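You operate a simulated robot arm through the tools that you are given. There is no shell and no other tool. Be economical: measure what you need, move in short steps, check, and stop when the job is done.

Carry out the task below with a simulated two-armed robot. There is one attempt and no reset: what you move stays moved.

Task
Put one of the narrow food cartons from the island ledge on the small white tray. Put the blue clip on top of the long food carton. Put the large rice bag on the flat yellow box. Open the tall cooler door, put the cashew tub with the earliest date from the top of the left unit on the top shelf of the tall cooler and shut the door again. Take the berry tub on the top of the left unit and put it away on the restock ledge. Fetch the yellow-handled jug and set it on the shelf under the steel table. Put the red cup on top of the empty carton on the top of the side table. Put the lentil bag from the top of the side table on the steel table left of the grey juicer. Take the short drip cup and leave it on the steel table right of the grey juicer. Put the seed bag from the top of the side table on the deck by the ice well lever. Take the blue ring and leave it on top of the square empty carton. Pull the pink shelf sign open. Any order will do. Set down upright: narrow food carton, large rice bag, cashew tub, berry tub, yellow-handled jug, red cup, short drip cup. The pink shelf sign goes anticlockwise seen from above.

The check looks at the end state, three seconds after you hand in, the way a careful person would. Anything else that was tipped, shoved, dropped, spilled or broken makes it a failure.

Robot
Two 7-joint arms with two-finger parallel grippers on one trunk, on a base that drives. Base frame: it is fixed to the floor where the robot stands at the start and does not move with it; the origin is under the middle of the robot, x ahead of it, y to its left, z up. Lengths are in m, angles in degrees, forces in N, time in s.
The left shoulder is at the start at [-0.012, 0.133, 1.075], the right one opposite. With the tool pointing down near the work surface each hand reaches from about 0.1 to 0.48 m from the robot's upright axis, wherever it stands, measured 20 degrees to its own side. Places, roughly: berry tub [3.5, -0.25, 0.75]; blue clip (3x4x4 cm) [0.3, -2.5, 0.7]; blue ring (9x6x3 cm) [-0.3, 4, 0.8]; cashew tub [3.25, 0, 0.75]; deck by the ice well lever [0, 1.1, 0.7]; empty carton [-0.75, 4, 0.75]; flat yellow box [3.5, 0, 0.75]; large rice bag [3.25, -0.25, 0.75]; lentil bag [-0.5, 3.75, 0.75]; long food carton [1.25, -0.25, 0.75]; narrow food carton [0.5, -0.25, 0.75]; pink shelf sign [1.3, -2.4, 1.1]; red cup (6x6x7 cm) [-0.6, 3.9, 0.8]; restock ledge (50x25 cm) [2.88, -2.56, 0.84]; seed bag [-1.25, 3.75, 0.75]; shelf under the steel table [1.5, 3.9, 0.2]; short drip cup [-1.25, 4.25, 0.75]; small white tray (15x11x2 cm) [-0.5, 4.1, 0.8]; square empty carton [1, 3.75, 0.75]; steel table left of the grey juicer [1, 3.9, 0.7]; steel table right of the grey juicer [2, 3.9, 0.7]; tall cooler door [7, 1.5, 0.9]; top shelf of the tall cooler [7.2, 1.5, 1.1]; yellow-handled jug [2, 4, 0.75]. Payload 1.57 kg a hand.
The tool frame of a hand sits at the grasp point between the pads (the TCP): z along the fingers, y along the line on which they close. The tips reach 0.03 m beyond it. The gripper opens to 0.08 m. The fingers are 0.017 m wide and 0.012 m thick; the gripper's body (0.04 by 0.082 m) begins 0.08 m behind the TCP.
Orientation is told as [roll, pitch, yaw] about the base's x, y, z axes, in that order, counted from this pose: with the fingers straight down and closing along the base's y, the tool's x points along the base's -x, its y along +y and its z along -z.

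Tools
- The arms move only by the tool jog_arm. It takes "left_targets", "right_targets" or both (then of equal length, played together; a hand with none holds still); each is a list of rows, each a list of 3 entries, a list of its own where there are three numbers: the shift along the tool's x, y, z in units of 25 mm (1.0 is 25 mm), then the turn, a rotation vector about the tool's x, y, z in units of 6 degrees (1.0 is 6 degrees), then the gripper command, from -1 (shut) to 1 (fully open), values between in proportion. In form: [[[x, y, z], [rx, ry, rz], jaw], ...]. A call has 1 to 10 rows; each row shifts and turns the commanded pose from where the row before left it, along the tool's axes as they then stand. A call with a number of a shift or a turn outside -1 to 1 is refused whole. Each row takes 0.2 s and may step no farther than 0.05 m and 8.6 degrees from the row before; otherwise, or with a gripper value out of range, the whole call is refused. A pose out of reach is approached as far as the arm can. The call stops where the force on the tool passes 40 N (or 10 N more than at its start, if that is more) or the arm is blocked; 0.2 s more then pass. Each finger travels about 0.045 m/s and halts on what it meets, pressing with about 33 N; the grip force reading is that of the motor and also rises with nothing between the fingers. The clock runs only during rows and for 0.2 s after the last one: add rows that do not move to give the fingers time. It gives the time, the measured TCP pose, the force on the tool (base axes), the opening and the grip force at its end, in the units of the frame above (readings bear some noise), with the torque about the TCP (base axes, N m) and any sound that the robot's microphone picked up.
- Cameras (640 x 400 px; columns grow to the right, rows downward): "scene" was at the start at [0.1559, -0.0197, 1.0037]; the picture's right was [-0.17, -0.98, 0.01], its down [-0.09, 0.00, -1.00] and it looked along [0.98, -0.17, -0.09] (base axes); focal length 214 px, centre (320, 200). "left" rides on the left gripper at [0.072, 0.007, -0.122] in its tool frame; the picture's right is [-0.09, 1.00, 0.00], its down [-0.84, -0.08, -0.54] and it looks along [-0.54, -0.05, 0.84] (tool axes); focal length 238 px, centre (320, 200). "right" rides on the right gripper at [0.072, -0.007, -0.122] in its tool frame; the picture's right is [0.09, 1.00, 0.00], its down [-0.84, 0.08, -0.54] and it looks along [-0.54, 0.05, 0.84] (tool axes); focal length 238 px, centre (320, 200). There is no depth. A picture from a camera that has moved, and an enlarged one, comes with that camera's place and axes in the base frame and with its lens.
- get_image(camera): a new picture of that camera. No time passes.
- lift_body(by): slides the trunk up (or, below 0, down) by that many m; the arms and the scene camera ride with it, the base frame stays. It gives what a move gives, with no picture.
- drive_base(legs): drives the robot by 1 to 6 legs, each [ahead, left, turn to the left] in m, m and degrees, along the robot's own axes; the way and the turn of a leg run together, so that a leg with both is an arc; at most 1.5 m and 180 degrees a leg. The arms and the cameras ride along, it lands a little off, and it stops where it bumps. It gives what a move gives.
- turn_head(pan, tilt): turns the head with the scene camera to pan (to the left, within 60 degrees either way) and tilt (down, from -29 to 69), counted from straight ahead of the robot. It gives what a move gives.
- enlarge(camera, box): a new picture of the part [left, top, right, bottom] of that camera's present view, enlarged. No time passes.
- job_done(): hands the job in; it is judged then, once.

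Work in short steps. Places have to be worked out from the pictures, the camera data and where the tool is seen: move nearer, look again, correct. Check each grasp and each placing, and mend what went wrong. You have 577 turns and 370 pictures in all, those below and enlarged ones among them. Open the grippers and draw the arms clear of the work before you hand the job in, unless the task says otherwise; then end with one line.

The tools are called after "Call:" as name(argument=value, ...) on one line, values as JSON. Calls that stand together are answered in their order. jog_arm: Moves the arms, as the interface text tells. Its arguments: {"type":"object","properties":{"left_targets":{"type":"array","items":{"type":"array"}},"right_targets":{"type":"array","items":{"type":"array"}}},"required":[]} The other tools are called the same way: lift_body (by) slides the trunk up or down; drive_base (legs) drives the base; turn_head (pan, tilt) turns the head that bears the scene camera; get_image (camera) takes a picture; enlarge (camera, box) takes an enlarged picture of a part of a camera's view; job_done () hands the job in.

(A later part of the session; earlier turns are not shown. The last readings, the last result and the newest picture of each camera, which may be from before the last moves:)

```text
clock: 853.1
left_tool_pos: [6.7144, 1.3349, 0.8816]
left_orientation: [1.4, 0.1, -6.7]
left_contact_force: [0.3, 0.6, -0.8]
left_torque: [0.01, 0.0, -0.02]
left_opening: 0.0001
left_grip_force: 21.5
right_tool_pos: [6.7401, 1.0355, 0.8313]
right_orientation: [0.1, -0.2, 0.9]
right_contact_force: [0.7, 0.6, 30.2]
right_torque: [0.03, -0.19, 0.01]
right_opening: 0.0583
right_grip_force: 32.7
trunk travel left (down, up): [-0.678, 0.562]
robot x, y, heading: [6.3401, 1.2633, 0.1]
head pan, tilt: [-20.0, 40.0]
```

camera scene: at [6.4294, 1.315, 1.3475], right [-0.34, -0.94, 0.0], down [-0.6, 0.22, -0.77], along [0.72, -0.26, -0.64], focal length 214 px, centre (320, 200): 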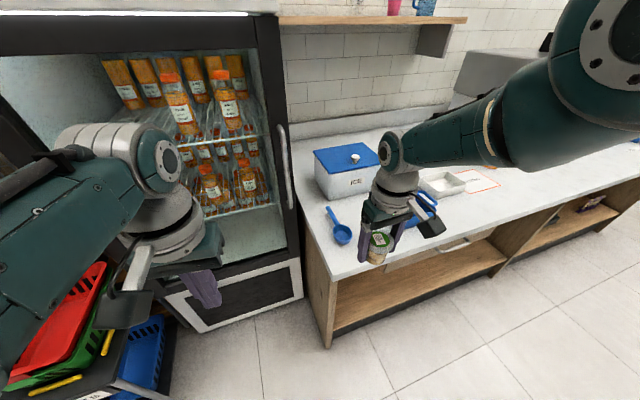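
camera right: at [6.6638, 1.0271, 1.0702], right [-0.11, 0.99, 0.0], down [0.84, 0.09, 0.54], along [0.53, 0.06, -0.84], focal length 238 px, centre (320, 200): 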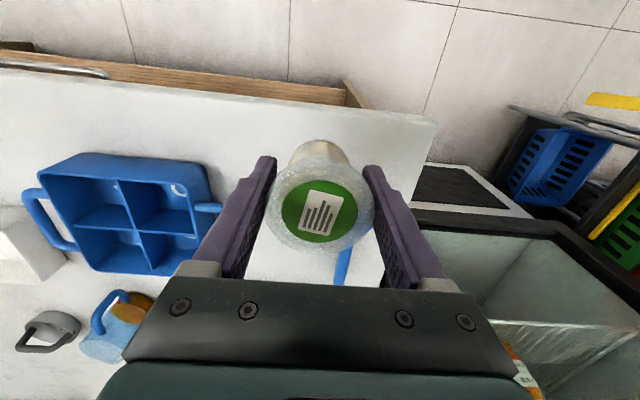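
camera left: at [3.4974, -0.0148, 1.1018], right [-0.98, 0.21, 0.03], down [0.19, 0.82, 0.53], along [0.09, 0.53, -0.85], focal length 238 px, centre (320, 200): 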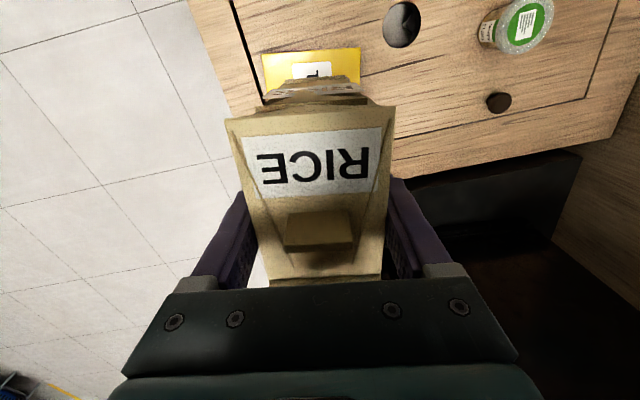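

The tub stands on the counter (z ≈ 0.79). I release, raise, back off, and tilt the right hand to −65° in free space.

Call:
jog_arm(right_targets=[[[0, 0, -0.1], [0, 0, 0], 0.6], [[0, 0, 0], [0, 0, 0], 1], [[0, 0, 0], [0, 0, 0], 1], [[0, 0, 0], [0, 0, 0], 1]])

Call:
lift_body(by=0.15)

Call:
drive_base(legs=[[-0.35, 0, 0]])

Call:
lift_body(by=-0.2)

Call:
jog_arm(right_targets=[[[0, 0, 0], [0, -0.8, 0], 1], [[0, 0, 0], [0, -0.8, 0], 1], [[0, 0, 0], [0, -0.8, 0], 1], [[0, 0, 0], [0, -0.8, 0], 1], [[0, 0, 0], [0, -0.8, 0], 1], [[0, 0, 0], [0, -0.8, 0], 1], [[0, 0, 0], [0, -0.8, 0], 1], [[0, 0, 0], [0, -0.8, 0], 1], [[0, 0, 0], [0, -0.8, 0], 1], [[0, 0, 0], [0, -0.8, 0], 1]])

```text
clock: 854.1
left_tool_pos: [6.7145, 1.339, 0.8814]
left_orientation: [1.6, 0.3, -6.8]
left_contact_force: [-0.3, -0.1, 0.6]
left_torque: [0.02, -0.01, 0.01]
left_opening: 0.0
left_grip_force: 21.5
right_tool_pos: [6.7376, 1.0389, 0.829]
right_orientation: [0.3, 0.4, 0.9]
right_contact_force: [3.7, 7.7, 9.5]
right_torque: [-0.12, -0.15, 0.2]
right_opening: 0.0726
right_grip_force: 0.0
trunk travel left (down, up): [-0.678, 0.562]
robot x, y, heading: [6.3442, 1.2674, -0.1]
head pan, tilt: [-20.0, 40.0]
```

```text
clock: 855.8
left_tool_pos: [6.7125, 1.3367, 1.0309]
left_orientation: [1.5, 0.2, -6.7]
left_contact_force: [-0.1, 0.0, 0.8]
left_torque: [0.03, 0.04, -0.02]
left_opening: 0.0
left_grip_force: 21.1
right_tool_pos: [6.7358, 1.0355, 0.9799]
right_orientation: [0.2, 0.5, 0.9]
right_contact_force: [0.0, 1.0, -0.4]
right_torque: [0.01, 0.02, 0.03]
right_opening: 0.08
right_grip_force: 0.1
trunk travel left (down, up): [-0.828, 0.412]
robot x, y, heading: [6.3397, 1.2669, -0.0]
head pan, tilt: [-20.0, 40.0]
```

```text
clock: 858.1
left_tool_pos: [6.3577, 1.338, 1.0312]
left_orientation: [1.5, 0.2, -6.5]
left_contact_force: [0.2, -0.8, 0.0]
left_torque: [0.01, 0.0, 0.02]
left_opening: 0.0
left_grip_force: 20.7
right_tool_pos: [6.3827, 1.0365, 0.9808]
right_orientation: [0.3, 0.5, 1.0]
right_contact_force: [0.0, -0.1, 0.1]
right_torque: [0.0, -0.03, -0.03]
right_opening: 0.0799
right_grip_force: 0.1
trunk travel left (down, up): [-0.828, 0.412]
robot x, y, heading: [5.9872, 1.2637, 0.1]
head pan, tilt: [-20.0, 40.0]
```

```text
clock: 860.3
left_tool_pos: [6.3593, 1.337, 0.8311]
left_orientation: [1.6, 0.1, -6.5]
left_contact_force: [-0.4, 0.2, -0.5]
left_torque: [-0.01, 0.0, -0.04]
left_opening: 0.0
left_grip_force: 21.4
right_tool_pos: [6.3828, 1.0365, 0.7795]
right_orientation: [0.1, 0.4, 1.1]
right_contact_force: [-0.1, 0.1, -0.6]
right_torque: [0.04, 0.01, -0.02]
right_opening: 0.0799
right_grip_force: 0.1
trunk travel left (down, up): [-0.628, 0.612]
robot x, y, heading: [5.9859, 1.2672, 0.3]
head pan, tilt: [-20.0, 40.0]
```

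```text
clock: 862.5
left_tool_pos: [6.3574, 1.3373, 0.8305]
left_orientation: [1.5, 0.3, -6.5]
left_contact_force: [0.4, -0.7, 1.4]
left_torque: [-0.02, 0.03, -0.01]
left_opening: 0.0
left_grip_force: 21.1
right_tool_pos: [6.4333, 1.0342, 0.7381]
right_orientation: [1.4, -44.7, 0.6]
right_contact_force: [-0.7, 0.0, 0.6]
right_torque: [-0.03, 0.01, -0.03]
right_opening: 0.0798
right_grip_force: 0.0
right hand out of reach, approached as far as the arm can: row 1, 2, 3, 4, 5, 6, 7, 9
trunk travel left (down, up): [-0.628, 0.612]
robot x, y, heading: [5.9894, 1.266, 0.4]
head pan, tilt: [-20.0, 40.0]
```

Call:
jog_arm(right_targets=[[[0, 0, -0.3], [0, -0.85, 0], 1], [[0, 0, -0.3], [0, -0.85, 0], 1], [[0, 0, -0.3], [0, -0.85, 0], 1], [[0, 0, 0], [0, -0.85, 0], 1]])

Call:
get_image(camera="scene")

```text
clock: 863.5
left_tool_pos: [6.3576, 1.3368, 0.831]
left_orientation: [1.5, 0.2, -6.5]
left_contact_force: [0.6, -0.2, 0.0]
left_torque: [0.03, -0.02, 0.05]
left_opening: 0.0
left_grip_force: 21.7
right_tool_pos: [6.4116, 1.0189, 0.7585]
right_orientation: [2.0, -65.1, -0.1]
right_contact_force: [0.0, -0.2, 0.3]
right_torque: [0.03, 0.02, -0.01]
right_opening: 0.0802
right_grip_force: 0.0
right hand out of reach, approached as far as the arm can: row 1, 4
trunk travel left (down, up): [-0.628, 0.612]
robot x, y, heading: [5.9817, 1.2621, 0.3]
head pan, tilt: [-20.0, 40.0]
```

```text
65 pictures are left
camera scene: at [6.1652, 1.2383, 1.1273], right [-0.34, -0.94, 0.0], down [-0.61, 0.22, -0.77], along [0.72, -0.26, -0.64], focal length 214 px, centre (320, 200)
```

scene: 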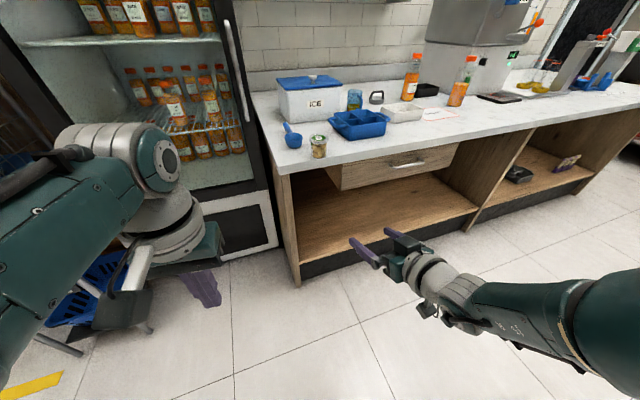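

The tub stands safely on the counter. Since the right hand now points forward, I use it to open the door first: handle at (6.959, 1.231), z 0.85–1.13. I move up to it.

Call:
lift_body(by=0.245)

Call:
drive_base(legs=[[0.0, 0.212, 0], [0.4, 0, 0]])

Call:
get_image(camera="right")

```text
clock: 866.0
left_tool_pos: [6.3571, 1.3371, 1.0749]
left_orientation: [1.5, 0.2, -6.6]
left_contact_force: [-0.2, 0.1, 0.3]
left_torque: [-0.02, 0.0, -0.01]
left_opening: 0.0002
left_grip_force: 20.9
right_tool_pos: [6.4107, 1.0198, 1.0032]
right_orientation: [1.9, -65.0, -0.2]
right_contact_force: [-0.5, 0.5, 0.6]
right_torque: [0.0, 0.01, 0.01]
right_opening: 0.0801
right_grip_force: 0.0
trunk travel left (down, up): [-0.873, 0.367]
robot x, y, heading: [5.9896, 1.2639, 0.2]
head pan, tilt: [-20.0, 40.0]
```

```text
clock: 869.8
left_tool_pos: [6.7621, 1.5459, 1.0773]
left_orientation: [1.5, 0.4, -7.1]
left_contact_force: [0.1, 0.2, -0.9]
left_torque: [0.0, 0.0, 0.01]
left_opening: 0.0
left_grip_force: 21.5
right_tool_pos: [6.8124, 1.2271, 1.0035]
right_orientation: [2.0, -65.1, -0.9]
right_contact_force: [0.1, -0.1, 0.2]
right_torque: [-0.02, 0.02, -0.02]
right_opening: 0.0802
right_grip_force: 0.1
trunk travel left (down, up): [-0.873, 0.367]
robot x, y, heading: [6.3888, 1.4789, -0.3]
head pan, tilt: [-20.0, 40.0]
```

```text
64 pictures are left
camera right: at [6.6715, 1.2186, 0.9889], right [-0.06, 1.0, -0.07], down [-0.14, 0.06, 0.99], along [0.99, 0.07, 0.13], focal length 238 px, centre (320, 200)
```

right: 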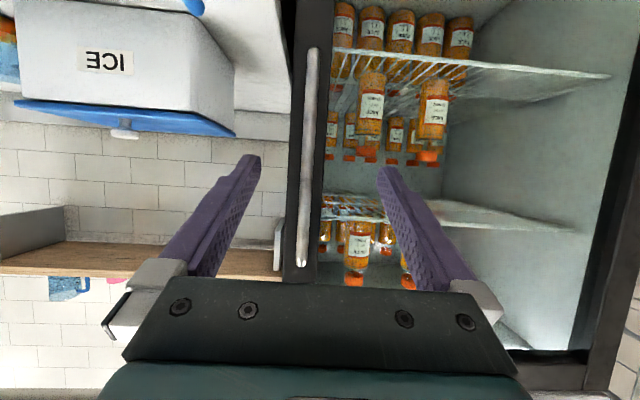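

The handle bar is centred. I advance and grip it.

Call:
drive_base(legs=[[0.11, 0, 0]])

Call:
get_image(camera="right")

```text
clock: 871.0
left_tool_pos: [6.8706, 1.5465, 1.0757]
left_orientation: [1.6, 0.3, -7.1]
left_contact_force: [-0.3, 0.6, 0.5]
left_torque: [0.02, -0.02, -0.01]
left_opening: 0.0
left_grip_force: 21.5
right_tool_pos: [6.9197, 1.2282, 1.0027]
right_orientation: [2.0, -65.0, -0.7]
right_contact_force: [0.9, 0.4, 0.1]
right_torque: [0.0, 0.02, 0.0]
right_opening: 0.0798
right_grip_force: 0.0
trunk travel left (down, up): [-0.873, 0.367]
robot x, y, heading: [6.4986, 1.4762, -0.1]
head pan, tilt: [-20.0, 40.0]
```

```text
63 pictures are left
camera right: at [6.7799, 1.2184, 0.9888], right [-0.06, 1.0, -0.07], down [-0.14, 0.06, 0.99], along [0.99, 0.07, 0.13], focal length 238 px, centre (320, 200)
```

right: 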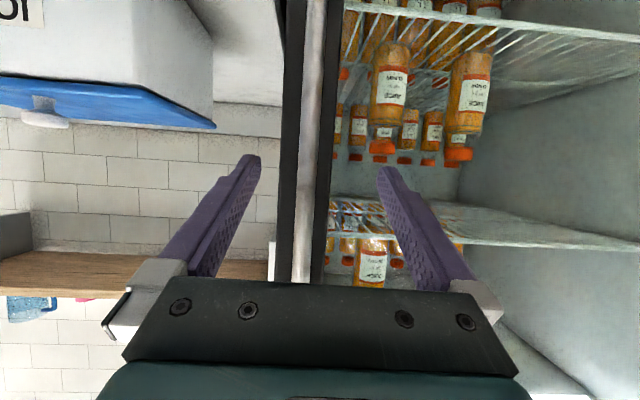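

Call:
drive_base(legs=[[0.022, 0, 0]])

Call:
jog_arm(right_targets=[[[0, 0, 0], [0, 0, 0], 0.4], [[0, 0, 0], [0, 0, 0], -0.3], [[0, 0, 0], [0, 0, 0], -1], [[0, 0, 0], [0, 0, 0], -1], [[0, 0, 0], [0, 0, 0], -1]])

```text
clock: 871.8
left_tool_pos: [6.8913, 1.5471, 1.0758]
left_orientation: [1.5, 0.3, -7.0]
left_contact_force: [-0.2, 0.3, -0.3]
left_torque: [-0.02, 0.03, 0.01]
left_opening: 0.0001
left_grip_force: 21.4
right_tool_pos: [6.9436, 1.2274, 1.0016]
right_orientation: [2.1, -64.9, -0.6]
right_contact_force: [-0.6, -0.2, -0.7]
right_torque: [0.01, 0.03, 0.0]
right_opening: 0.0799
right_grip_force: 0.2
trunk travel left (down, up): [-0.873, 0.367]
robot x, y, heading: [6.5169, 1.4769, -0.3]
head pan, tilt: [-20.0, 40.0]
```

```text
clock: 873.0
left_tool_pos: [6.8912, 1.5456, 1.0755]
left_orientation: [1.4, 0.2, -7.2]
left_contact_force: [-0.4, -0.2, 0.1]
left_torque: [-0.02, 0.02, 0.01]
left_opening: 0.0
left_grip_force: 21.8
right_tool_pos: [6.9419, 1.227, 1.0016]
right_orientation: [1.9, -64.9, -0.6]
right_contact_force: [-6.9, -3.7, 1.8]
right_torque: [-0.03, -0.04, -0.14]
right_opening: 0.0002
right_grip_force: 13.2
trunk travel left (down, up): [-0.873, 0.367]
robot x, y, heading: [6.5176, 1.478, -0.2]
head pan, tilt: [-20.0, 40.0]
```

Not deep enough yet. I open, advance 2.5 cm more, and close again.

Call:
jog_arm(right_targets=[[[0, 0, -0.4], [0, 0, 0], 0], [[0, 0, 0], [0, 0, 0], 0], [[0, 0, 0], [0, 0, 0], 0]])

Call:
drive_base(legs=[[0.032, 0, 0]])

Call:
enlarge(camera="right", box=[220, 100, 420, 280])

```text
clock: 873.8
left_tool_pos: [6.8919, 1.5472, 1.0763]
left_orientation: [1.5, 0.3, -7.1]
left_contact_force: [0.5, -0.6, 0.1]
left_torque: [-0.01, -0.02, -0.02]
left_opening: 0.0
left_grip_force: 21.3
right_tool_pos: [6.9358, 1.2285, 1.0005]
right_orientation: [2.0, -65.0, -0.8]
right_contact_force: [0.0, 0.3, -0.7]
right_torque: [-0.01, -0.03, -0.01]
right_opening: 0.0402
right_grip_force: 0.0
right hand out of reach, approached as far as the arm can: row 1
trunk travel left (down, up): [-0.873, 0.367]
robot x, y, heading: [6.5233, 1.4768, -0.1]
head pan, tilt: [-20.0, 40.0]
```

```text
clock: 874.6
left_tool_pos: [6.9239, 1.546, 1.0763]
left_orientation: [1.5, 0.4, -7.0]
left_contact_force: [-0.8, 0.0, 1.0]
left_torque: [0.04, -0.01, 0.03]
left_opening: 0.0
left_grip_force: 21.0
right_tool_pos: [6.9689, 1.2265, 1.0013]
right_orientation: [2.0, -65.0, -0.7]
right_contact_force: [0.0, 0.0, -0.2]
right_torque: [-0.01, 0.03, 0.03]
right_opening: 0.0402
right_grip_force: 0.1
trunk travel left (down, up): [-0.873, 0.367]
robot x, y, heading: [6.5491, 1.4814, -0.4]
head pan, tilt: [-20.0, 40.0]
```

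```text
2.22 times, centred on (320, 190) of right
camera zoom: at [6.828, 1.2172, 0.987], right [-0.06, 1.0, -0.07], down [-0.14, 0.06, 0.99], along [0.99, 0.07, 0.13], focal length 530 px, centre (320, 222)
```

zoom: 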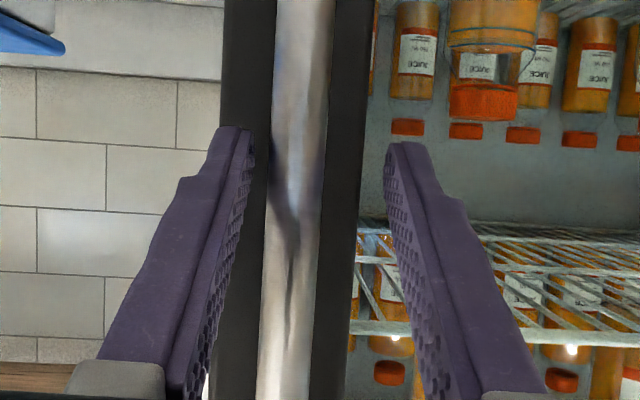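

Call:
jog_arm(right_targets=[[[0, 0, 0], [0, 0, 0], -0.4], [[0, 0, 0], [0, 0, 0], -1], [[0, 0, 0], [0, 0, 0], -1], [[0, 0, 0], [0, 0, 0], -1]])

```text
clock: 875.6
left_tool_pos: [6.924, 1.5434, 1.0755]
left_orientation: [1.2, 0.3, -7.1]
left_contact_force: [0.0, 0.0, 0.8]
left_torque: [0.01, 0.01, 0.02]
left_opening: 0.0
left_grip_force: 21.5
right_tool_pos: [6.9677, 1.2204, 0.9995]
right_orientation: [1.0, -64.8, -0.1]
right_contact_force: [1.3, -22.5, -11.6]
right_torque: [-0.42, -0.3, -0.38]
right_opening: 0.0158
right_grip_force: 31.3
trunk travel left (down, up): [-0.873, 0.367]
robot x, y, heading: [6.5542, 1.4777, -0.3]
head pan, tilt: [-20.0, 40.0]
```

Handle gripped. I pull the door open with a matching base arc.

Call:
drive_base(legs=[[-0.1, 0.008, 0]])

Call:
drive_base(legs=[[-0.1, 0.03, 0]])

Call:
get_image(camera="scene")

```text
clock: 876.8
left_tool_pos: [6.8253, 1.5539, 1.0762]
left_orientation: [1.5, 0.4, -7.1]
left_contact_force: [0.1, 1.3, -0.3]
left_torque: [0.0, -0.01, 0.01]
left_opening: 0.0002
left_grip_force: 21.3
right_tool_pos: [6.8692, 1.2373, 1.0021]
right_orientation: [2.2, -65.0, -0.7]
right_contact_force: [0.6, 2.2, -0.4]
right_torque: [-0.64, 0.21, 0.27]
right_opening: 0.0156
right_grip_force: 31.3
trunk travel left (down, up): [-0.873, 0.367]
robot x, y, heading: [6.4523, 1.4893, -0.3]
head pan, tilt: [-20.0, 40.0]
```

```text
clock: 878.0
left_tool_pos: [6.7286, 1.587, 1.0757]
left_orientation: [1.7, 0.2, -7.1]
left_contact_force: [-0.5, 0.1, 0.1]
left_torque: [0.01, -0.03, 0.02]
left_opening: 0.0
left_grip_force: 21.7
right_tool_pos: [6.7742, 1.273, 1.0025]
right_orientation: [3.0, -65.3, -1.1]
right_contact_force: [8.1, 20.7, -1.6]
right_torque: [-0.51, -0.02, 0.36]
right_opening: 0.0159
right_grip_force: 31.1
trunk travel left (down, up): [-0.873, 0.367]
robot x, y, heading: [6.355, 1.5185, -0.1]
head pan, tilt: [-20.0, 40.0]
```

```text
61 pictures are left
camera scene: at [6.5357, 1.4898, 1.3726], right [-0.35, -0.94, 0.0], down [-0.6, 0.23, -0.77], along [0.72, -0.26, -0.64], focal length 214 px, centre (320, 200)
```

scene: 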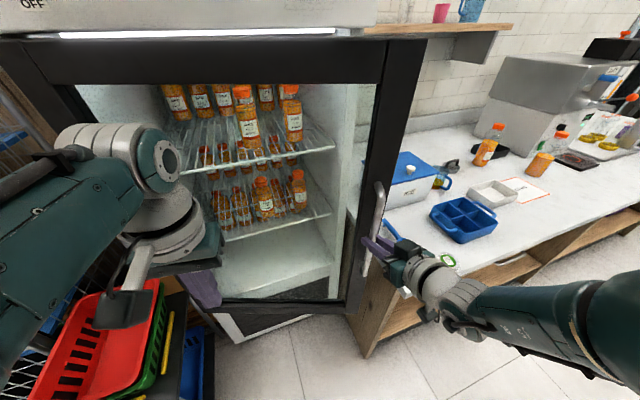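

Call:
drive_base(legs=[[-0.07, 0.043, 0], [-0.07, 0.055, 0]])

Call:
drive_base(legs=[[-0.07, 0.08, 0]])

Call:
get_image(camera="scene")

```text
clock: 879.7
left_tool_pos: [6.5885, 1.6834, 1.0763]
left_orientation: [1.4, 0.2, -7.0]
left_contact_force: [-0.9, -0.1, 0.3]
left_torque: [0.01, 0.01, 0.0]
left_opening: 0.0
left_grip_force: 21.6
right_tool_pos: [6.6331, 1.3694, 1.0014]
right_orientation: [2.4, -65.1, -0.4]
right_contact_force: [-1.8, -0.3, -0.9]
right_torque: [-0.61, -0.19, 0.15]
right_opening: 0.0158
right_grip_force: 31.6
trunk travel left (down, up): [-0.873, 0.367]
robot x, y, heading: [6.2161, 1.6154, -0.1]
head pan, tilt: [-20.0, 40.0]
```

```text
clock: 880.9
left_tool_pos: [6.5202, 1.763, 1.0755]
left_orientation: [1.6, 0.2, -7.1]
left_contact_force: [-0.9, 0.0, -0.6]
left_torque: [-0.02, -0.02, 0.0]
left_opening: 0.0
left_grip_force: 21.3
right_tool_pos: [6.5639, 1.4488, 1.0004]
right_orientation: [2.3, -65.2, -0.4]
right_contact_force: [-2.1, -1.8, 1.2]
right_torque: [-0.64, -0.26, 0.13]
right_opening: 0.0158
right_grip_force: 31.4
trunk travel left (down, up): [-0.873, 0.367]
robot x, y, heading: [6.1458, 1.6924, -0.2]
head pan, tilt: [-20.0, 40.0]
```

```text
60 pictures are left
camera scene: at [6.3262, 1.6669, 1.3723], right [-0.35, -0.94, 0.0], down [-0.6, 0.22, -0.77], along [0.72, -0.26, -0.64], focal length 214 px, centre (320, 200)
```

scene: 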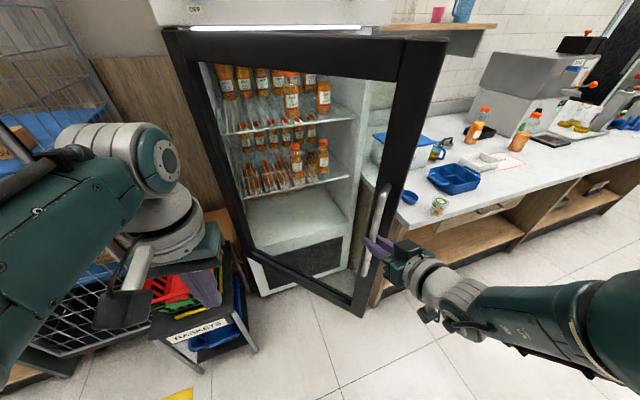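

The door follows nicely (~50°). I continue to about 75–80°.

Call:
drive_base(legs=[[-0.05, 0.08, 0], [-0.045, 0.09, 0]])

Call:
drive_base(legs=[[-0.025, 0.07, 0]])

Call:
get_image(camera="scene")

```text
clock: 882.8
left_tool_pos: [6.427, 1.9344, 1.0782]
left_orientation: [1.5, 0.0, -6.9]
left_contact_force: [-0.8, 0.4, 0.6]
left_torque: [0.0, 0.01, 0.02]
left_opening: 0.0
left_grip_force: 21.6
right_tool_pos: [6.4726, 1.6203, 1.004]
right_orientation: [2.5, -65.6, -0.3]
right_contact_force: [27.8, 7.8, -5.8]
right_torque: [-0.58, 0.01, 0.12]
right_opening: 0.0158
right_grip_force: 31.5
trunk travel left (down, up): [-0.873, 0.367]
robot x, y, heading: [6.0494, 1.8647, -0.2]
head pan, tilt: [-20.0, 40.0]
```

```text
clock: 883.8
left_tool_pos: [6.4039, 2.0013, 1.0774]
left_orientation: [1.5, -0.1, -7.0]
left_contact_force: [0.3, -0.3, 0.0]
left_torque: [0.0, -0.01, 0.04]
left_opening: 0.0
left_grip_force: 21.2
right_tool_pos: [6.4511, 1.6889, 1.0062]
right_orientation: [2.2, -65.9, -0.2]
right_contact_force: [24.0, 4.8, 2.6]
right_torque: [-0.44, -0.1, 0.05]
right_opening: 0.0156
right_grip_force: 32.0
trunk travel left (down, up): [-0.873, 0.367]
robot x, y, heading: [6.0262, 1.932, -0.1]
head pan, tilt: [-20.0, 40.0]
```

```text
59 pictures are left
camera scene: at [6.2089, 1.9061, 1.3734], right [-0.34, -0.94, 0.0], down [-0.6, 0.22, -0.77], along [0.72, -0.26, -0.64], focal length 214 px, centre (320, 200)
```

scene: 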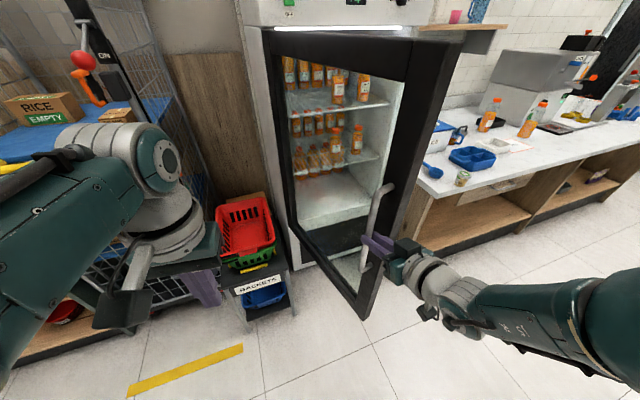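

Door ≈77° open. I swing it a little further to ~88°, then release.

Call:
drive_base(legs=[[0.005, 0.05, 0], [0.003, 0.045, 0]])

Call:
jog_arm(right_targets=[[[0, 0, 0], [0, 0, 0], 0], [[0, 0, 0], [0, 0, 0], 0.3], [[0, 0, 0], [0, 0, 0], 0.3], [[0, 0, -0.6], [0, 0, 0], 0.3], [[0, 0, -0.8], [0, 0, 0], 0.3]])

Call:
drive_base(legs=[[-0.15, 0, 0]])

Call:
get_image(camera="scene")

```text
clock: 885.2
left_tool_pos: [6.4052, 2.0991, 1.0744]
left_orientation: [1.5, 0.4, -7.1]
left_contact_force: [-0.2, -0.9, -0.2]
left_torque: [0.02, -0.05, 0.0]
left_opening: 0.0001
left_grip_force: 20.9
right_tool_pos: [6.4493, 1.7841, 1.0003]
right_orientation: [2.0, -65.1, 0.2]
right_contact_force: [-18.4, -0.1, -2.1]
right_torque: [-0.65, 0.55, -0.05]
right_opening: 0.0157
right_grip_force: 31.3
trunk travel left (down, up): [-0.873, 0.367]
robot x, y, heading: [6.0379, 2.0281, -0.1]
head pan, tilt: [-20.0, 40.0]
```

```text
clock: 886.4
left_tool_pos: [6.4067, 2.0982, 1.0756]
left_orientation: [1.5, 0.2, -7.0]
left_contact_force: [0.5, 0.7, 0.3]
left_torque: [0.01, -0.02, 0.03]
left_opening: 0.0
left_grip_force: 21.0
right_tool_pos: [6.4294, 1.7861, 0.9908]
right_orientation: [1.9, -65.3, 0.2]
right_contact_force: [0.0, 0.1, 0.5]
right_torque: [0.0, -0.02, -0.04]
right_opening: 0.0521
right_grip_force: 0.0
right hand out of reach, approached as far as the arm can: row 4, 5
trunk travel left (down, up): [-0.873, 0.367]
robot x, y, heading: [6.0324, 2.0299, -0.3]
head pan, tilt: [-20.0, 40.0]
```

```text
clock: 887.8
left_tool_pos: [6.256, 2.0989, 1.0761]
left_orientation: [1.6, 0.3, -7.0]
left_contact_force: [0.2, -0.2, 0.3]
left_torque: [0.0, -0.02, 0.0]
left_opening: 0.0001
left_grip_force: 21.6
right_tool_pos: [6.2791, 1.7858, 0.9911]
right_orientation: [2.0, -65.3, 0.0]
right_contact_force: [0.1, -1.0, -0.9]
right_torque: [0.02, 0.04, 0.02]
right_opening: 0.0521
right_grip_force: 0.0
trunk travel left (down, up): [-0.873, 0.367]
robot x, y, heading: [5.8851, 2.0287, -0.5]
head pan, tilt: [-20.0, 40.0]
```

```text
58 pictures are left
camera scene: at [6.0629, 2.0025, 1.3724], right [-0.34, -0.94, 0.0], down [-0.6, 0.22, -0.77], along [0.72, -0.26, -0.64], focal length 214 px, centre (320, 200)
```

scene: 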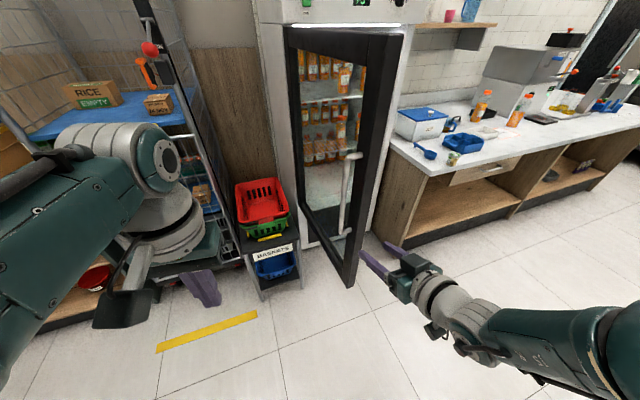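

Door is open ~88°. To reach past it I'll use the left hand for the tub; I lower the trunk and turn the left hand to a −65° tilt, shifted outward.

Call:
lift_body(by=-0.15)

Call:
drive_base(legs=[[-0.2, -0.3, 0]])

Call:
jog_arm(left_targets=[[[0, 0.8, 0], [0, 0, -0.58], 0], [[0, 0.8, 0], [0, 0, -0.58], 0], [[0, 0.8, 0], [0, -0.8, 0], 0], [[0, 0.8, 0], [0, -0.8, 0], 0], [[0, 0.8, 0], [0, -0.8, 0], 0], [[0, 0.8, 0], [0, -0.8, 0], 0], [[0, 0, 0.2], [0, -0.8, 0], 0], [[0, 0, 0.2], [0, -0.8, 0], 0], [[0, 0, 0.2], [0, -0.8, 0], 0], [[0, 0, 0.2], [0, -0.8, 0], 0]])

Call:
jog_arm(left_targets=[[[0, 0, 0.3], [0, -0.8, 0], 1], [[0, 0, 0.3], [0, -0.8, 0], 1], [[0, 0, 0.3], [0, -0.8, 0], 1], [[0, 0, 0.3], [0, -0.8, 0], 1], [[0, 0, 0], [0, -0.8, 0], 1]])

```text
clock: 889.6
left_tool_pos: [6.2568, 2.0998, 0.9258]
left_orientation: [1.5, 0.1, -7.0]
left_contact_force: [-0.1, 0.4, -0.2]
left_torque: [0.0, 0.02, 0.0]
left_opening: 0.0
left_grip_force: 21.0
right_tool_pos: [6.2771, 1.7873, 0.8408]
right_orientation: [2.0, -65.4, 0.2]
right_contact_force: [0.5, -0.5, 0.3]
right_torque: [0.0, 0.02, -0.02]
right_opening: 0.052
right_grip_force: 0.1
trunk travel left (down, up): [-0.723, 0.517]
robot x, y, heading: [5.8821, 2.0342, -0.1]
head pan, tilt: [-20.0, 40.0]
```

```text
clock: 891.9
left_tool_pos: [6.0566, 1.7983, 0.9254]
left_orientation: [1.5, 0.2, -6.9]
left_contact_force: [0.8, -0.2, -0.9]
left_torque: [-0.02, 0.02, 0.0]
left_opening: 0.0001
left_grip_force: 21.3
right_tool_pos: [6.0802, 1.4851, 0.8402]
right_orientation: [1.9, -65.4, 0.3]
right_contact_force: [-0.2, -0.2, -0.2]
right_torque: [0.0, 0.03, -0.02]
right_opening: 0.0521
right_grip_force: 0.1
trunk travel left (down, up): [-0.723, 0.517]
robot x, y, heading: [5.6833, 1.73, 0.4]
head pan, tilt: [-20.0, 40.0]
```

```text
clock: 894.1
left_tool_pos: [6.07, 1.9188, 0.91]
left_orientation: [1.9, -38.5, -1.0]
left_contact_force: [-0.4, 0.4, 0.3]
left_torque: [-0.02, -0.02, -0.02]
left_opening: 0.0399
left_grip_force: 0.1
right_tool_pos: [6.0805, 1.4865, 0.8399]
right_orientation: [2.0, -65.3, 0.2]
right_contact_force: [0.2, -0.6, 0.4]
right_torque: [0.0, 0.01, 0.0]
right_opening: 0.0518
right_grip_force: 0.1
trunk travel left (down, up): [-0.723, 0.517]
robot x, y, heading: [5.6808, 1.7307, 0.0]
head pan, tilt: [-20.0, 40.0]
```

```text
clock: 895.3
left_tool_pos: [6.0907, 1.9199, 0.8911]
left_orientation: [3.4, -62.4, -2.8]
left_contact_force: [-0.2, -0.5, 0.9]
left_torque: [0.01, 0.0, 0.0]
left_opening: 0.08
left_grip_force: 0.1
right_tool_pos: [6.0809, 1.4866, 0.8393]
right_orientation: [2.0, -65.4, 0.2]
right_contact_force: [-0.4, 0.6, 0.2]
right_torque: [0.0, -0.02, 0.0]
right_opening: 0.052
right_grip_force: 0.0
trunk travel left (down, up): [-0.723, 0.517]
robot x, y, heading: [5.6843, 1.7252, 0.3]
head pan, tilt: [-20.0, 40.0]
```

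Left hand is ready. I raise the right hand so it clears the counter, then approach the tub.

Call:
jog_arm(right_targets=[[[-0.9, 0, -0.42], [0, 0, 0], 0], [[-0.9, 0, -0.42], [0, 0, 0], 0], [[-0.9, 0, -0.42], [0, 0, 0], 0], [[-0.9, 0, -0.42], [0, 0, 0], 0], [[-0.9, 0, -0.42], [0, 0, 0], 0], [[-0.9, 0, -0.42], [0, 0, 0], 0]])

Call:
drive_base(legs=[[0, -0.88, 0], [0.45, 0, 0]])

Call:
turn_head(pan=10, tilt=40)

Call:
get_image(camera="scene")

Call:
get_image(camera="left")

```text
clock: 896.7
left_tool_pos: [6.0895, 1.9205, 0.8911]
left_orientation: [3.3, -62.4, -2.7]
left_contact_force: [0.5, -0.3, 0.1]
left_torque: [0.02, 0.01, 0.01]
left_opening: 0.08
left_grip_force: 0.0
right_tool_pos: [6.0913, 1.4744, 0.9743]
right_orientation: [-1.4, -65.7, 3.0]
right_contact_force: [0.5, -1.5, -0.7]
right_torque: [-0.02, 0.0, 0.03]
right_opening: 0.0401
right_grip_force: 0.2
right hand out of reach, approached as far as the arm can: row 1, 2
trunk travel left (down, up): [-0.723, 0.517]
robot x, y, heading: [5.683, 1.7298, 0.1]
head pan, tilt: [-20.0, 40.0]
```

```text
clock: 903.8
left_tool_pos: [6.5485, 1.0194, 0.8916]
left_orientation: [3.3, -62.3, -3.0]
left_contact_force: [0.4, 0.5, -0.2]
left_torque: [-0.01, 0.01, -0.02]
left_opening: 0.0802
left_grip_force: 0.1
right_tool_pos: [6.5462, 0.5758, 0.9699]
right_orientation: [-1.3, -65.3, 3.0]
right_contact_force: [0.5, 0.2, -0.5]
right_torque: [-0.05, 0.01, 0.0]
right_opening: 0.0401
right_grip_force: 0.1
trunk travel left (down, up): [-0.723, 0.517]
robot x, y, heading: [6.1422, 0.8299, 0.1]
head pan, tilt: [-20.0, 40.0]
```

```text
clock: 904.7
left_tool_pos: [6.5493, 1.0184, 0.8906]
left_orientation: [3.4, -62.2, -2.9]
left_contact_force: [-0.6, -0.5, -0.3]
left_torque: [0.0, 0.01, -0.04]
left_opening: 0.0799
left_grip_force: 0.0
right_tool_pos: [6.546, 0.5727, 0.9712]
right_orientation: [-2.3, -65.3, 4.1]
right_contact_force: [0.7, 0.4, 0.0]
right_torque: [0.01, 0.01, 0.03]
right_opening: 0.04
right_grip_force: 0.0
trunk travel left (down, up): [-0.723, 0.517]
robot x, y, heading: [6.142, 0.8315, -0.1]
head pan, tilt: [10.0, 40.0]
```

```text
57 pictures are left
camera scene: at [6.3265, 0.8447, 1.2224], right [0.17, -0.99, 0.0], down [-0.63, -0.11, -0.77], along [0.75, 0.13, -0.64], focal length 214 px, centre (320, 200)
```

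scene: 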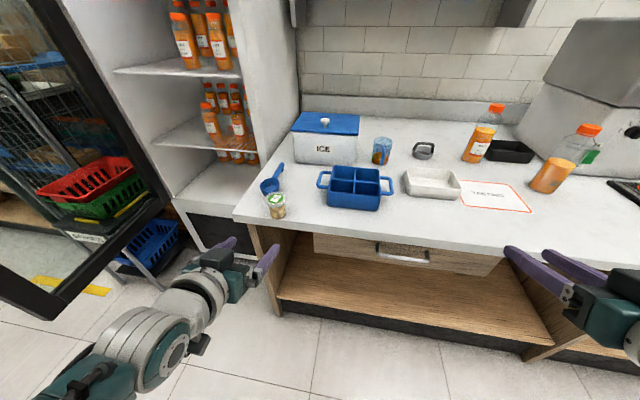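

```text
56 pictures are left
camera left: at [6.4077, 1.0253, 0.8828], right [0.04, 0.99, 0.11], down [-0.09, -0.1, 0.99], along [0.99, -0.05, 0.09], focal length 238 px, centre (320, 200)
```

left: 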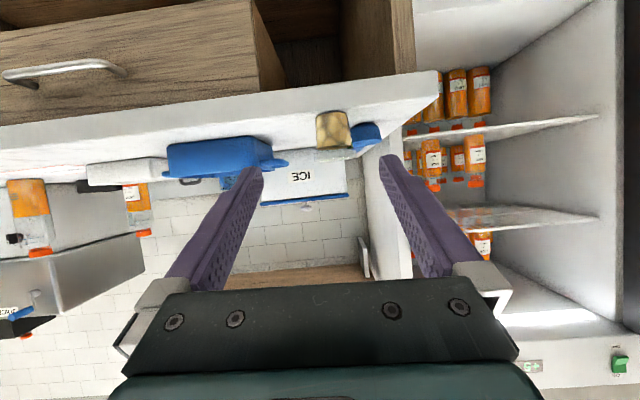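

Tub centre ≈ (6.735, 1.037, 0.823). I lower to its height and advance around it.

Call:
lift_body(by=-0.055)

Call:
drive_base(legs=[[0.1, 0.018, 0]])

Call:
get_image(camera="left")

```text
clock: 905.7
left_tool_pos: [6.5493, 1.0184, 0.8352]
left_orientation: [3.4, -62.4, -3.0]
left_contact_force: [-0.3, -0.8, -0.2]
left_torque: [0.01, 0.01, 0.01]
left_opening: 0.0801
left_grip_force: 0.0
right_tool_pos: [6.5447, 0.5726, 0.9175]
right_orientation: [-2.3, -65.2, 4.1]
right_contact_force: [0.2, -0.1, 0.1]
right_torque: [-0.02, 0.04, -0.02]
right_opening: 0.0398
right_grip_force: 0.0
trunk travel left (down, up): [-0.668, 0.572]
robot x, y, heading: [6.1411, 0.8306, -0.0]
head pan, tilt: [10.0, 40.0]
```

```text
clock: 906.8
left_tool_pos: [6.6496, 1.0354, 0.8337]
left_orientation: [3.3, -62.4, -3.1]
left_contact_force: [0.1, 0.0, 0.3]
left_torque: [0.02, 0.0, 0.01]
left_opening: 0.0798
left_grip_force: 0.0
right_tool_pos: [6.6442, 0.5896, 0.9168]
right_orientation: [-2.4, -65.2, 4.1]
right_contact_force: [0.2, 0.0, -0.1]
right_torque: [0.01, 0.02, 0.03]
right_opening: 0.04
right_grip_force: 0.0
trunk travel left (down, up): [-0.668, 0.572]
robot x, y, heading: [6.2419, 0.8486, -0.4]
head pan, tilt: [10.0, 40.0]
```

```text
55 pictures are left
camera left: at [6.5072, 1.0425, 0.8277], right [0.05, 0.99, 0.11], down [-0.09, -0.1, 0.99], along [0.99, -0.06, 0.09], focal length 238 px, centre (320, 200)
```

left: 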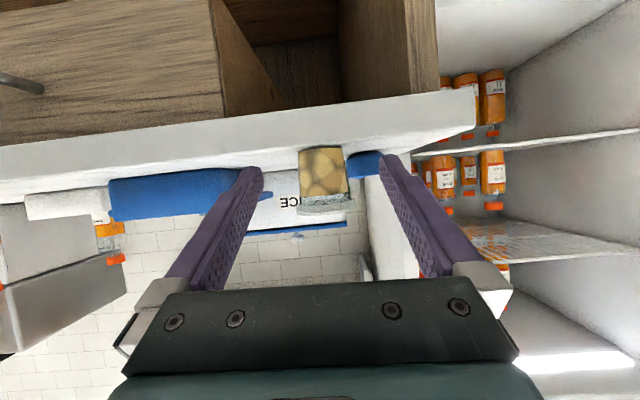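

Aligned. I advance the last 8 cm and close.

Call:
drive_base(legs=[[0.05, 0.003, 0]])

Call:
drive_base(legs=[[0.028, 0.0, 0]])

Call:
get_image(camera="left")

```text
clock: 907.8
left_tool_pos: [6.6993, 1.0383, 0.8342]
left_orientation: [3.3, -62.2, -3.2]
left_contact_force: [0.3, -0.3, -0.1]
left_torque: [-0.01, 0.02, 0.0]
left_opening: 0.0802
left_grip_force: 0.1
right_tool_pos: [6.6943, 0.592, 0.9156]
right_orientation: [-2.8, -65.3, 4.3]
right_contact_force: [0.1, 0.1, -0.7]
right_torque: [-0.02, 0.03, -0.01]
right_opening: 0.0401
right_grip_force: 0.1
trunk travel left (down, up): [-0.668, 0.572]
robot x, y, heading: [6.2906, 0.85, -0.1]
head pan, tilt: [10.0, 40.0]
```

```text
clock: 908.6
left_tool_pos: [6.7261, 1.0378, 0.835]
left_orientation: [3.4, -62.2, -3.0]
left_contact_force: [0.8, 0.5, 0.2]
left_torque: [0.01, -0.01, 0.01]
left_opening: 0.0803
left_grip_force: 0.0
right_tool_pos: [6.7229, 0.5897, 0.9157]
right_orientation: [-3.1, -65.3, 4.5]
right_contact_force: [0.9, 0.0, 0.5]
right_torque: [-0.02, -0.03, 0.01]
right_opening: 0.0399
right_grip_force: 0.1
trunk travel left (down, up): [-0.668, 0.572]
robot x, y, heading: [6.318, 0.8487, -0.2]
head pan, tilt: [10.0, 40.0]
```

```text
54 pictures are left
camera left: at [6.5847, 1.0454, 0.8276], right [0.05, 0.99, 0.11], down [-0.09, -0.1, 0.99], along [0.99, -0.06, 0.09], focal length 238 px, centre (320, 200)
```

left: 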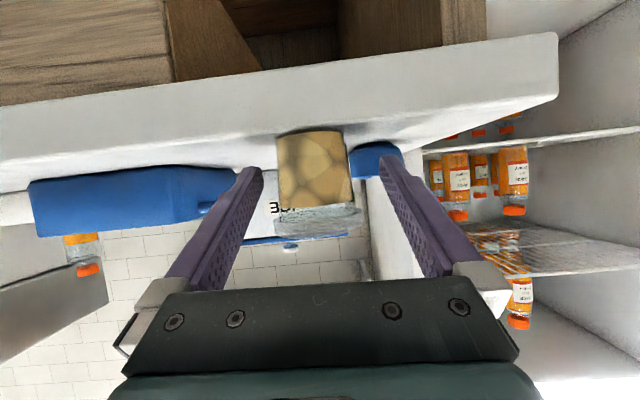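

Call:
jog_arm(left_targets=[[[0, 0, 0], [0, 0, 0], 0.6], [[0, 0, 0], [0, 0, 0], 0.3], [[0, 0, 0], [0, 0, 0], -0.2], [[0, 0, 0], [0, 0, 0], -0.2]])

Call:
lift_body(by=0.1)

Call:
get_image(camera="left")

```text
clock: 909.6
left_tool_pos: [6.7258, 1.0391, 0.836]
left_orientation: [3.3, -62.3, -3.0]
left_contact_force: [-0.6, -0.6, -0.1]
left_torque: [0.04, 0.0, -0.02]
left_opening: 0.0482
left_grip_force: 28.3
right_tool_pos: [6.7214, 0.5897, 0.9151]
right_orientation: [-3.2, -65.3, 4.7]
right_contact_force: [0.0, -0.4, -0.2]
right_torque: [0.01, 0.02, 0.02]
right_opening: 0.04
right_grip_force: 0.0
trunk travel left (down, up): [-0.668, 0.572]
robot x, y, heading: [6.3196, 0.8477, -0.4]
head pan, tilt: [10.0, 40.0]
```

```text
clock: 910.9
left_tool_pos: [6.7257, 1.0389, 0.935]
left_orientation: [3.3, -62.3, -3.1]
left_contact_force: [-0.2, -0.3, -0.3]
left_torque: [0.0, 0.02, -0.03]
left_opening: 0.0485
left_grip_force: 33.3
right_tool_pos: [6.723, 0.5911, 1.016]
right_orientation: [-3.1, -65.3, 4.5]
right_contact_force: [-0.6, 0.5, -1.2]
right_torque: [0.02, -0.02, 0.03]
right_opening: 0.0399
right_grip_force: 0.0
trunk travel left (down, up): [-0.768, 0.472]
robot x, y, heading: [6.3162, 0.8479, -0.2]
head pan, tilt: [10.0, 40.0]
```

```text
53 pictures are left
camera left: at [6.5844, 1.0454, 0.9274], right [0.05, 0.99, 0.11], down [-0.09, -0.1, 0.99], along [0.99, -0.06, 0.09], focal length 238 px, centre (320, 200)
```

left: 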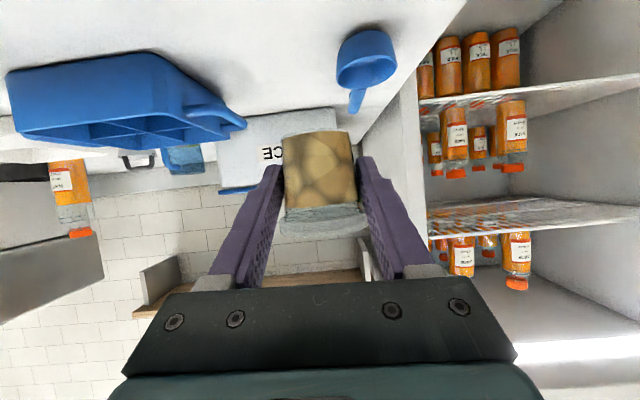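

Tub firmly held on its body. I back off, shift the left hand outward, lower the right hand relative to it, and raise to shelf height.

Call:
drive_base(legs=[[-0.45, 0, 0]])

Call:
jog_arm(left_targets=[[[0, 0.8, 0], [0, 0, 0], -0.2], [[0, 0.8, 0], [0, 0, 0], -0.2], [[0, 0.8, 0], [0, 0, 0], -0.2], [[0, 0.8, 0], [0, 0, 0], -0.2], [[0, 0, 0], [0, 0, 0], -0.2], [[0, 0, 0], [0, 0, 0], -0.2]], right_targets=[[[0.9, 0.3, 0.42], [0, 0, 0], 0], [[0.9, 0.3, 0.42], [0, 0, 0], 0], [[0.9, 0.3, 0.42], [0, 0, 0], 0], [[0.9, 0.3, 0.42], [0, 0, 0], 0], [[0.9, 0.3, 0.42], [0, 0, 0], 0], [[0.9, 0.3, 0.42], [0, 0, 0], 0]])

Call:
lift_body(by=0.24)

Call:
drive_base(legs=[[0, 0.42, 0]])

Call:
turn_head(pan=15, tilt=20)

Call:
get_image(camera="scene")

```text
clock: 913.6
left_tool_pos: [6.2784, 1.0414, 0.9351]
left_orientation: [3.3, -62.2, -3.1]
left_contact_force: [-0.2, -0.7, -0.1]
left_torque: [0.03, 0.01, 0.03]
left_opening: 0.0481
left_grip_force: 32.9
right_tool_pos: [6.2743, 0.5929, 1.0166]
right_orientation: [-3.1, -65.3, 4.6]
right_contact_force: [0.9, 0.8, 0.1]
right_torque: [0.01, -0.01, 0.02]
right_opening: 0.0401
right_grip_force: 0.0
trunk travel left (down, up): [-0.768, 0.472]
robot x, y, heading: [5.871, 0.8509, -0.2]
head pan, tilt: [10.0, 40.0]
```

```text
clock: 915.0
left_tool_pos: [6.2786, 1.1224, 0.9372]
left_orientation: [3.4, -62.3, -3.0]
left_contact_force: [1.0, 0.1, -0.1]
left_torque: [0.01, 0.03, -0.02]
left_opening: 0.0479
left_grip_force: 33.8
right_tool_pos: [6.2751, 0.6306, 0.8873]
right_orientation: [-2.9, -65.4, 4.4]
right_contact_force: [0.7, 0.3, -0.3]
right_torque: [-0.02, 0.01, 0.0]
right_opening: 0.0398
right_grip_force: 0.2
right hand out of reach, approached as far as the arm can: row 6
trunk travel left (down, up): [-0.768, 0.472]
robot x, y, heading: [5.8731, 0.847, 0.0]
head pan, tilt: [10.0, 40.0]
```

```text
clock: 917.5
left_tool_pos: [6.2792, 1.1205, 1.1774]
left_orientation: [3.4, -62.3, -3.0]
left_contact_force: [-1.0, 0.1, 0.0]
left_torque: [0.0, -0.02, -0.01]
left_opening: 0.0477
left_grip_force: 33.0
right_tool_pos: [6.2743, 0.6304, 1.1261]
right_orientation: [-3.1, -65.3, 4.6]
right_contact_force: [-0.1, -0.3, 0.4]
right_torque: [-0.01, 0.04, 0.02]
right_opening: 0.0402
right_grip_force: 0.1
trunk travel left (down, up): [-1.008, 0.232]
robot x, y, heading: [5.8676, 0.8501, -0.2]
head pan, tilt: [10.0, 40.0]
```

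```text
clock: 920.1
left_tool_pos: [6.2797, 1.5398, 1.1774]
left_orientation: [3.3, -62.3, -3.1]
left_contact_force: [0.5, 0.2, 0.0]
left_torque: [-0.01, 0.01, 0.0]
left_opening: 0.0477
left_grip_force: 33.1
right_tool_pos: [6.2744, 1.0487, 1.1249]
right_orientation: [-3.1, -65.3, 4.5]
right_contact_force: [-0.1, 0.4, 0.0]
right_torque: [0.03, 0.02, -0.02]
right_opening: 0.0399
right_grip_force: 0.1
trunk travel left (down, up): [-1.008, 0.232]
robot x, y, heading: [5.8717, 1.2667, -0.3]
head pan, tilt: [10.0, 40.0]
```

```text
clock: 921.0
left_tool_pos: [6.2802, 1.5404, 1.1777]
left_orientation: [3.2, -62.3, -3.1]
left_contact_force: [-0.3, 0.6, -1.5]
left_torque: [0.0, 0.01, 0.0]
left_opening: 0.0483
left_grip_force: 32.8
right_tool_pos: [6.2757, 1.0493, 1.1262]
right_orientation: [-3.1, -65.4, 4.5]
right_contact_force: [-0.8, 1.1, -0.1]
right_torque: [-0.01, 0.02, -0.01]
right_opening: 0.0398
right_grip_force: 0.1
trunk travel left (down, up): [-1.008, 0.232]
robot x, y, heading: [5.8715, 1.268, -0.2]
head pan, tilt: [15.0, 20.0]
```

```text
52 pictures are left
camera scene: at [6.0629, 1.295, 1.5387], right [0.25, -0.97, 0.0], down [-0.33, -0.09, -0.94], along [0.91, 0.24, -0.34], focal length 214 px, centre (320, 200)
```

scene: 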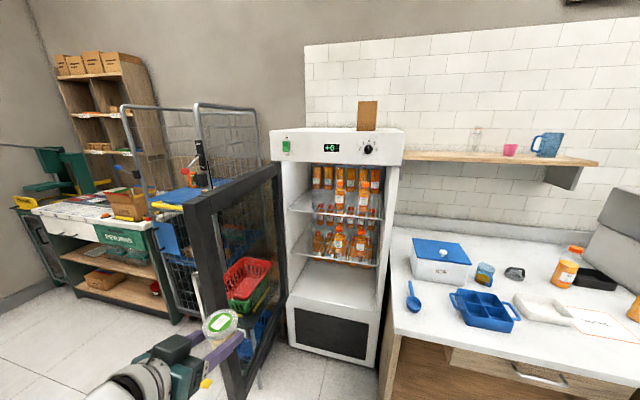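

I check the shelf's free spot and the door gap closely.

Call:
enlarge(camera="scene", box=[260, 120, 420, 290])

```text
2.35 times, centred on (340, 205) of scene
camera zoom: at [6.0629, 1.295, 1.5387], right [0.25, -0.97, 0.0], down [-0.33, -0.09, -0.94], along [0.91, 0.24, -0.34], focal length 505 px, centre (273, 188)
```

zoom: 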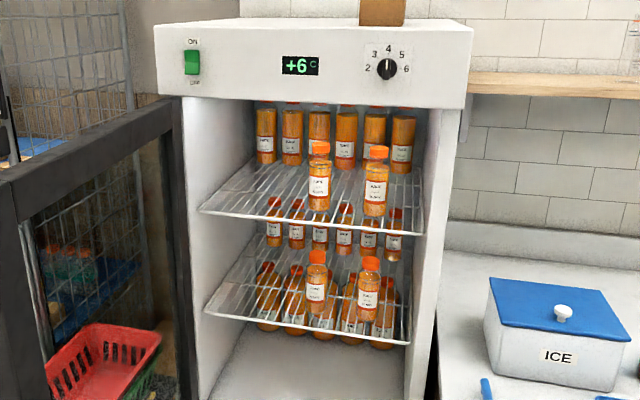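

Free area on the top shelf: y 1.53–1.70, x 7.06–7.30; target (7.11, 1.565). I advance in stages.

Call:
drive_base(legs=[[0.45, 0.022, 0]])

Call:
get_image(camera="scene")

```text
clock: 923.7
left_tool_pos: [6.7305, 1.5573, 1.1782]
left_orientation: [3.2, -62.3, -3.4]
left_contact_force: [-0.9, -0.1, -0.3]
left_torque: [0.03, 0.0, 0.01]
left_opening: 0.0483
left_grip_force: 33.4
right_tool_pos: [6.7227, 1.0657, 1.1262]
right_orientation: [-3.0, -65.4, 4.3]
right_contact_force: [0.2, 0.1, 0.9]
right_torque: [-0.02, -0.03, 0.0]
right_opening: 0.04
right_grip_force: 0.1
trunk travel left (down, up): [-1.008, 0.232]
robot x, y, heading: [6.3218, 1.2893, -0.5]
head pan, tilt: [15.0, 20.0]
```

```text
50 pictures are left
camera scene: at [6.5125, 1.3131, 1.5388], right [0.25, -0.97, 0.0], down [-0.33, -0.09, -0.94], along [0.91, 0.23, -0.34], focal length 214 px, centre (320, 200)
```

scene: 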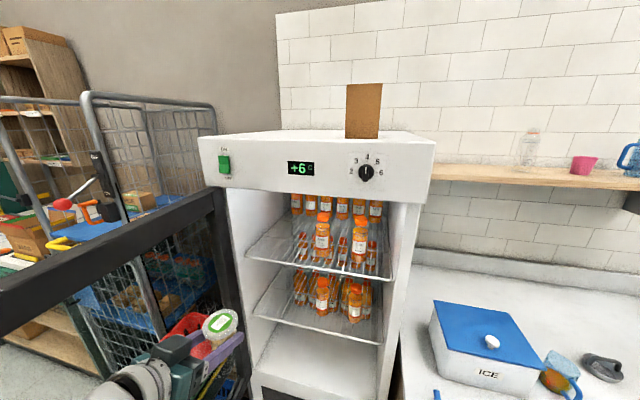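

Call:
drive_base(legs=[[0.17, 0.005, 0.3]])

Call:
get_image(camera="left")

Call:
get_image(camera="scene")

```text
clock: 925.1
left_tool_pos: [6.8986, 1.5642, 1.1769]
left_orientation: [3.2, -62.1, -2.8]
left_contact_force: [0.0, -0.7, -0.8]
left_torque: [0.03, 0.03, 0.02]
left_opening: 0.0478
left_grip_force: 32.9
right_tool_pos: [6.8958, 1.0739, 1.1258]
right_orientation: [-3.1, -65.3, 4.8]
right_contact_force: [0.4, 0.7, 0.9]
right_torque: [-0.03, -0.01, 0.0]
right_opening: 0.0398
right_grip_force: 0.1
trunk travel left (down, up): [-1.008, 0.232]
robot x, y, heading: [6.4937, 1.2964, -0.2]
head pan, tilt: [15.0, 20.0]
```

```text
49 pictures are left
camera left: at [6.7574, 1.5706, 1.1695], right [0.04, 0.99, 0.11], down [-0.09, -0.1, 0.99], along [0.99, -0.05, 0.09], focal length 238 px, centre (320, 200)
```

left: 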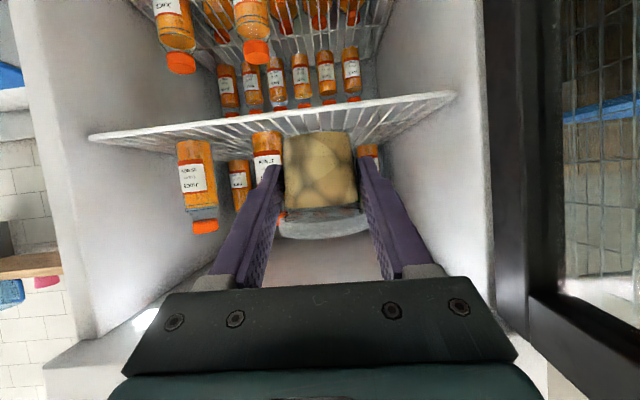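

```text
48 pictures are left
camera scene: at [6.6829, 1.3187, 1.5388], right [0.26, -0.97, 0.0], down [-0.33, -0.09, -0.94], along [0.91, 0.24, -0.34], focal length 214 px, centre (320, 200)
```

scene: 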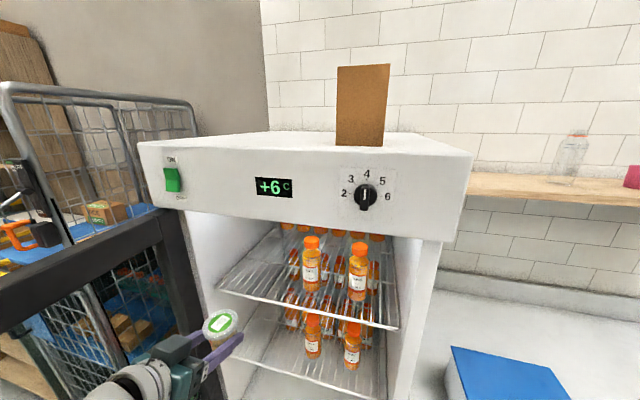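

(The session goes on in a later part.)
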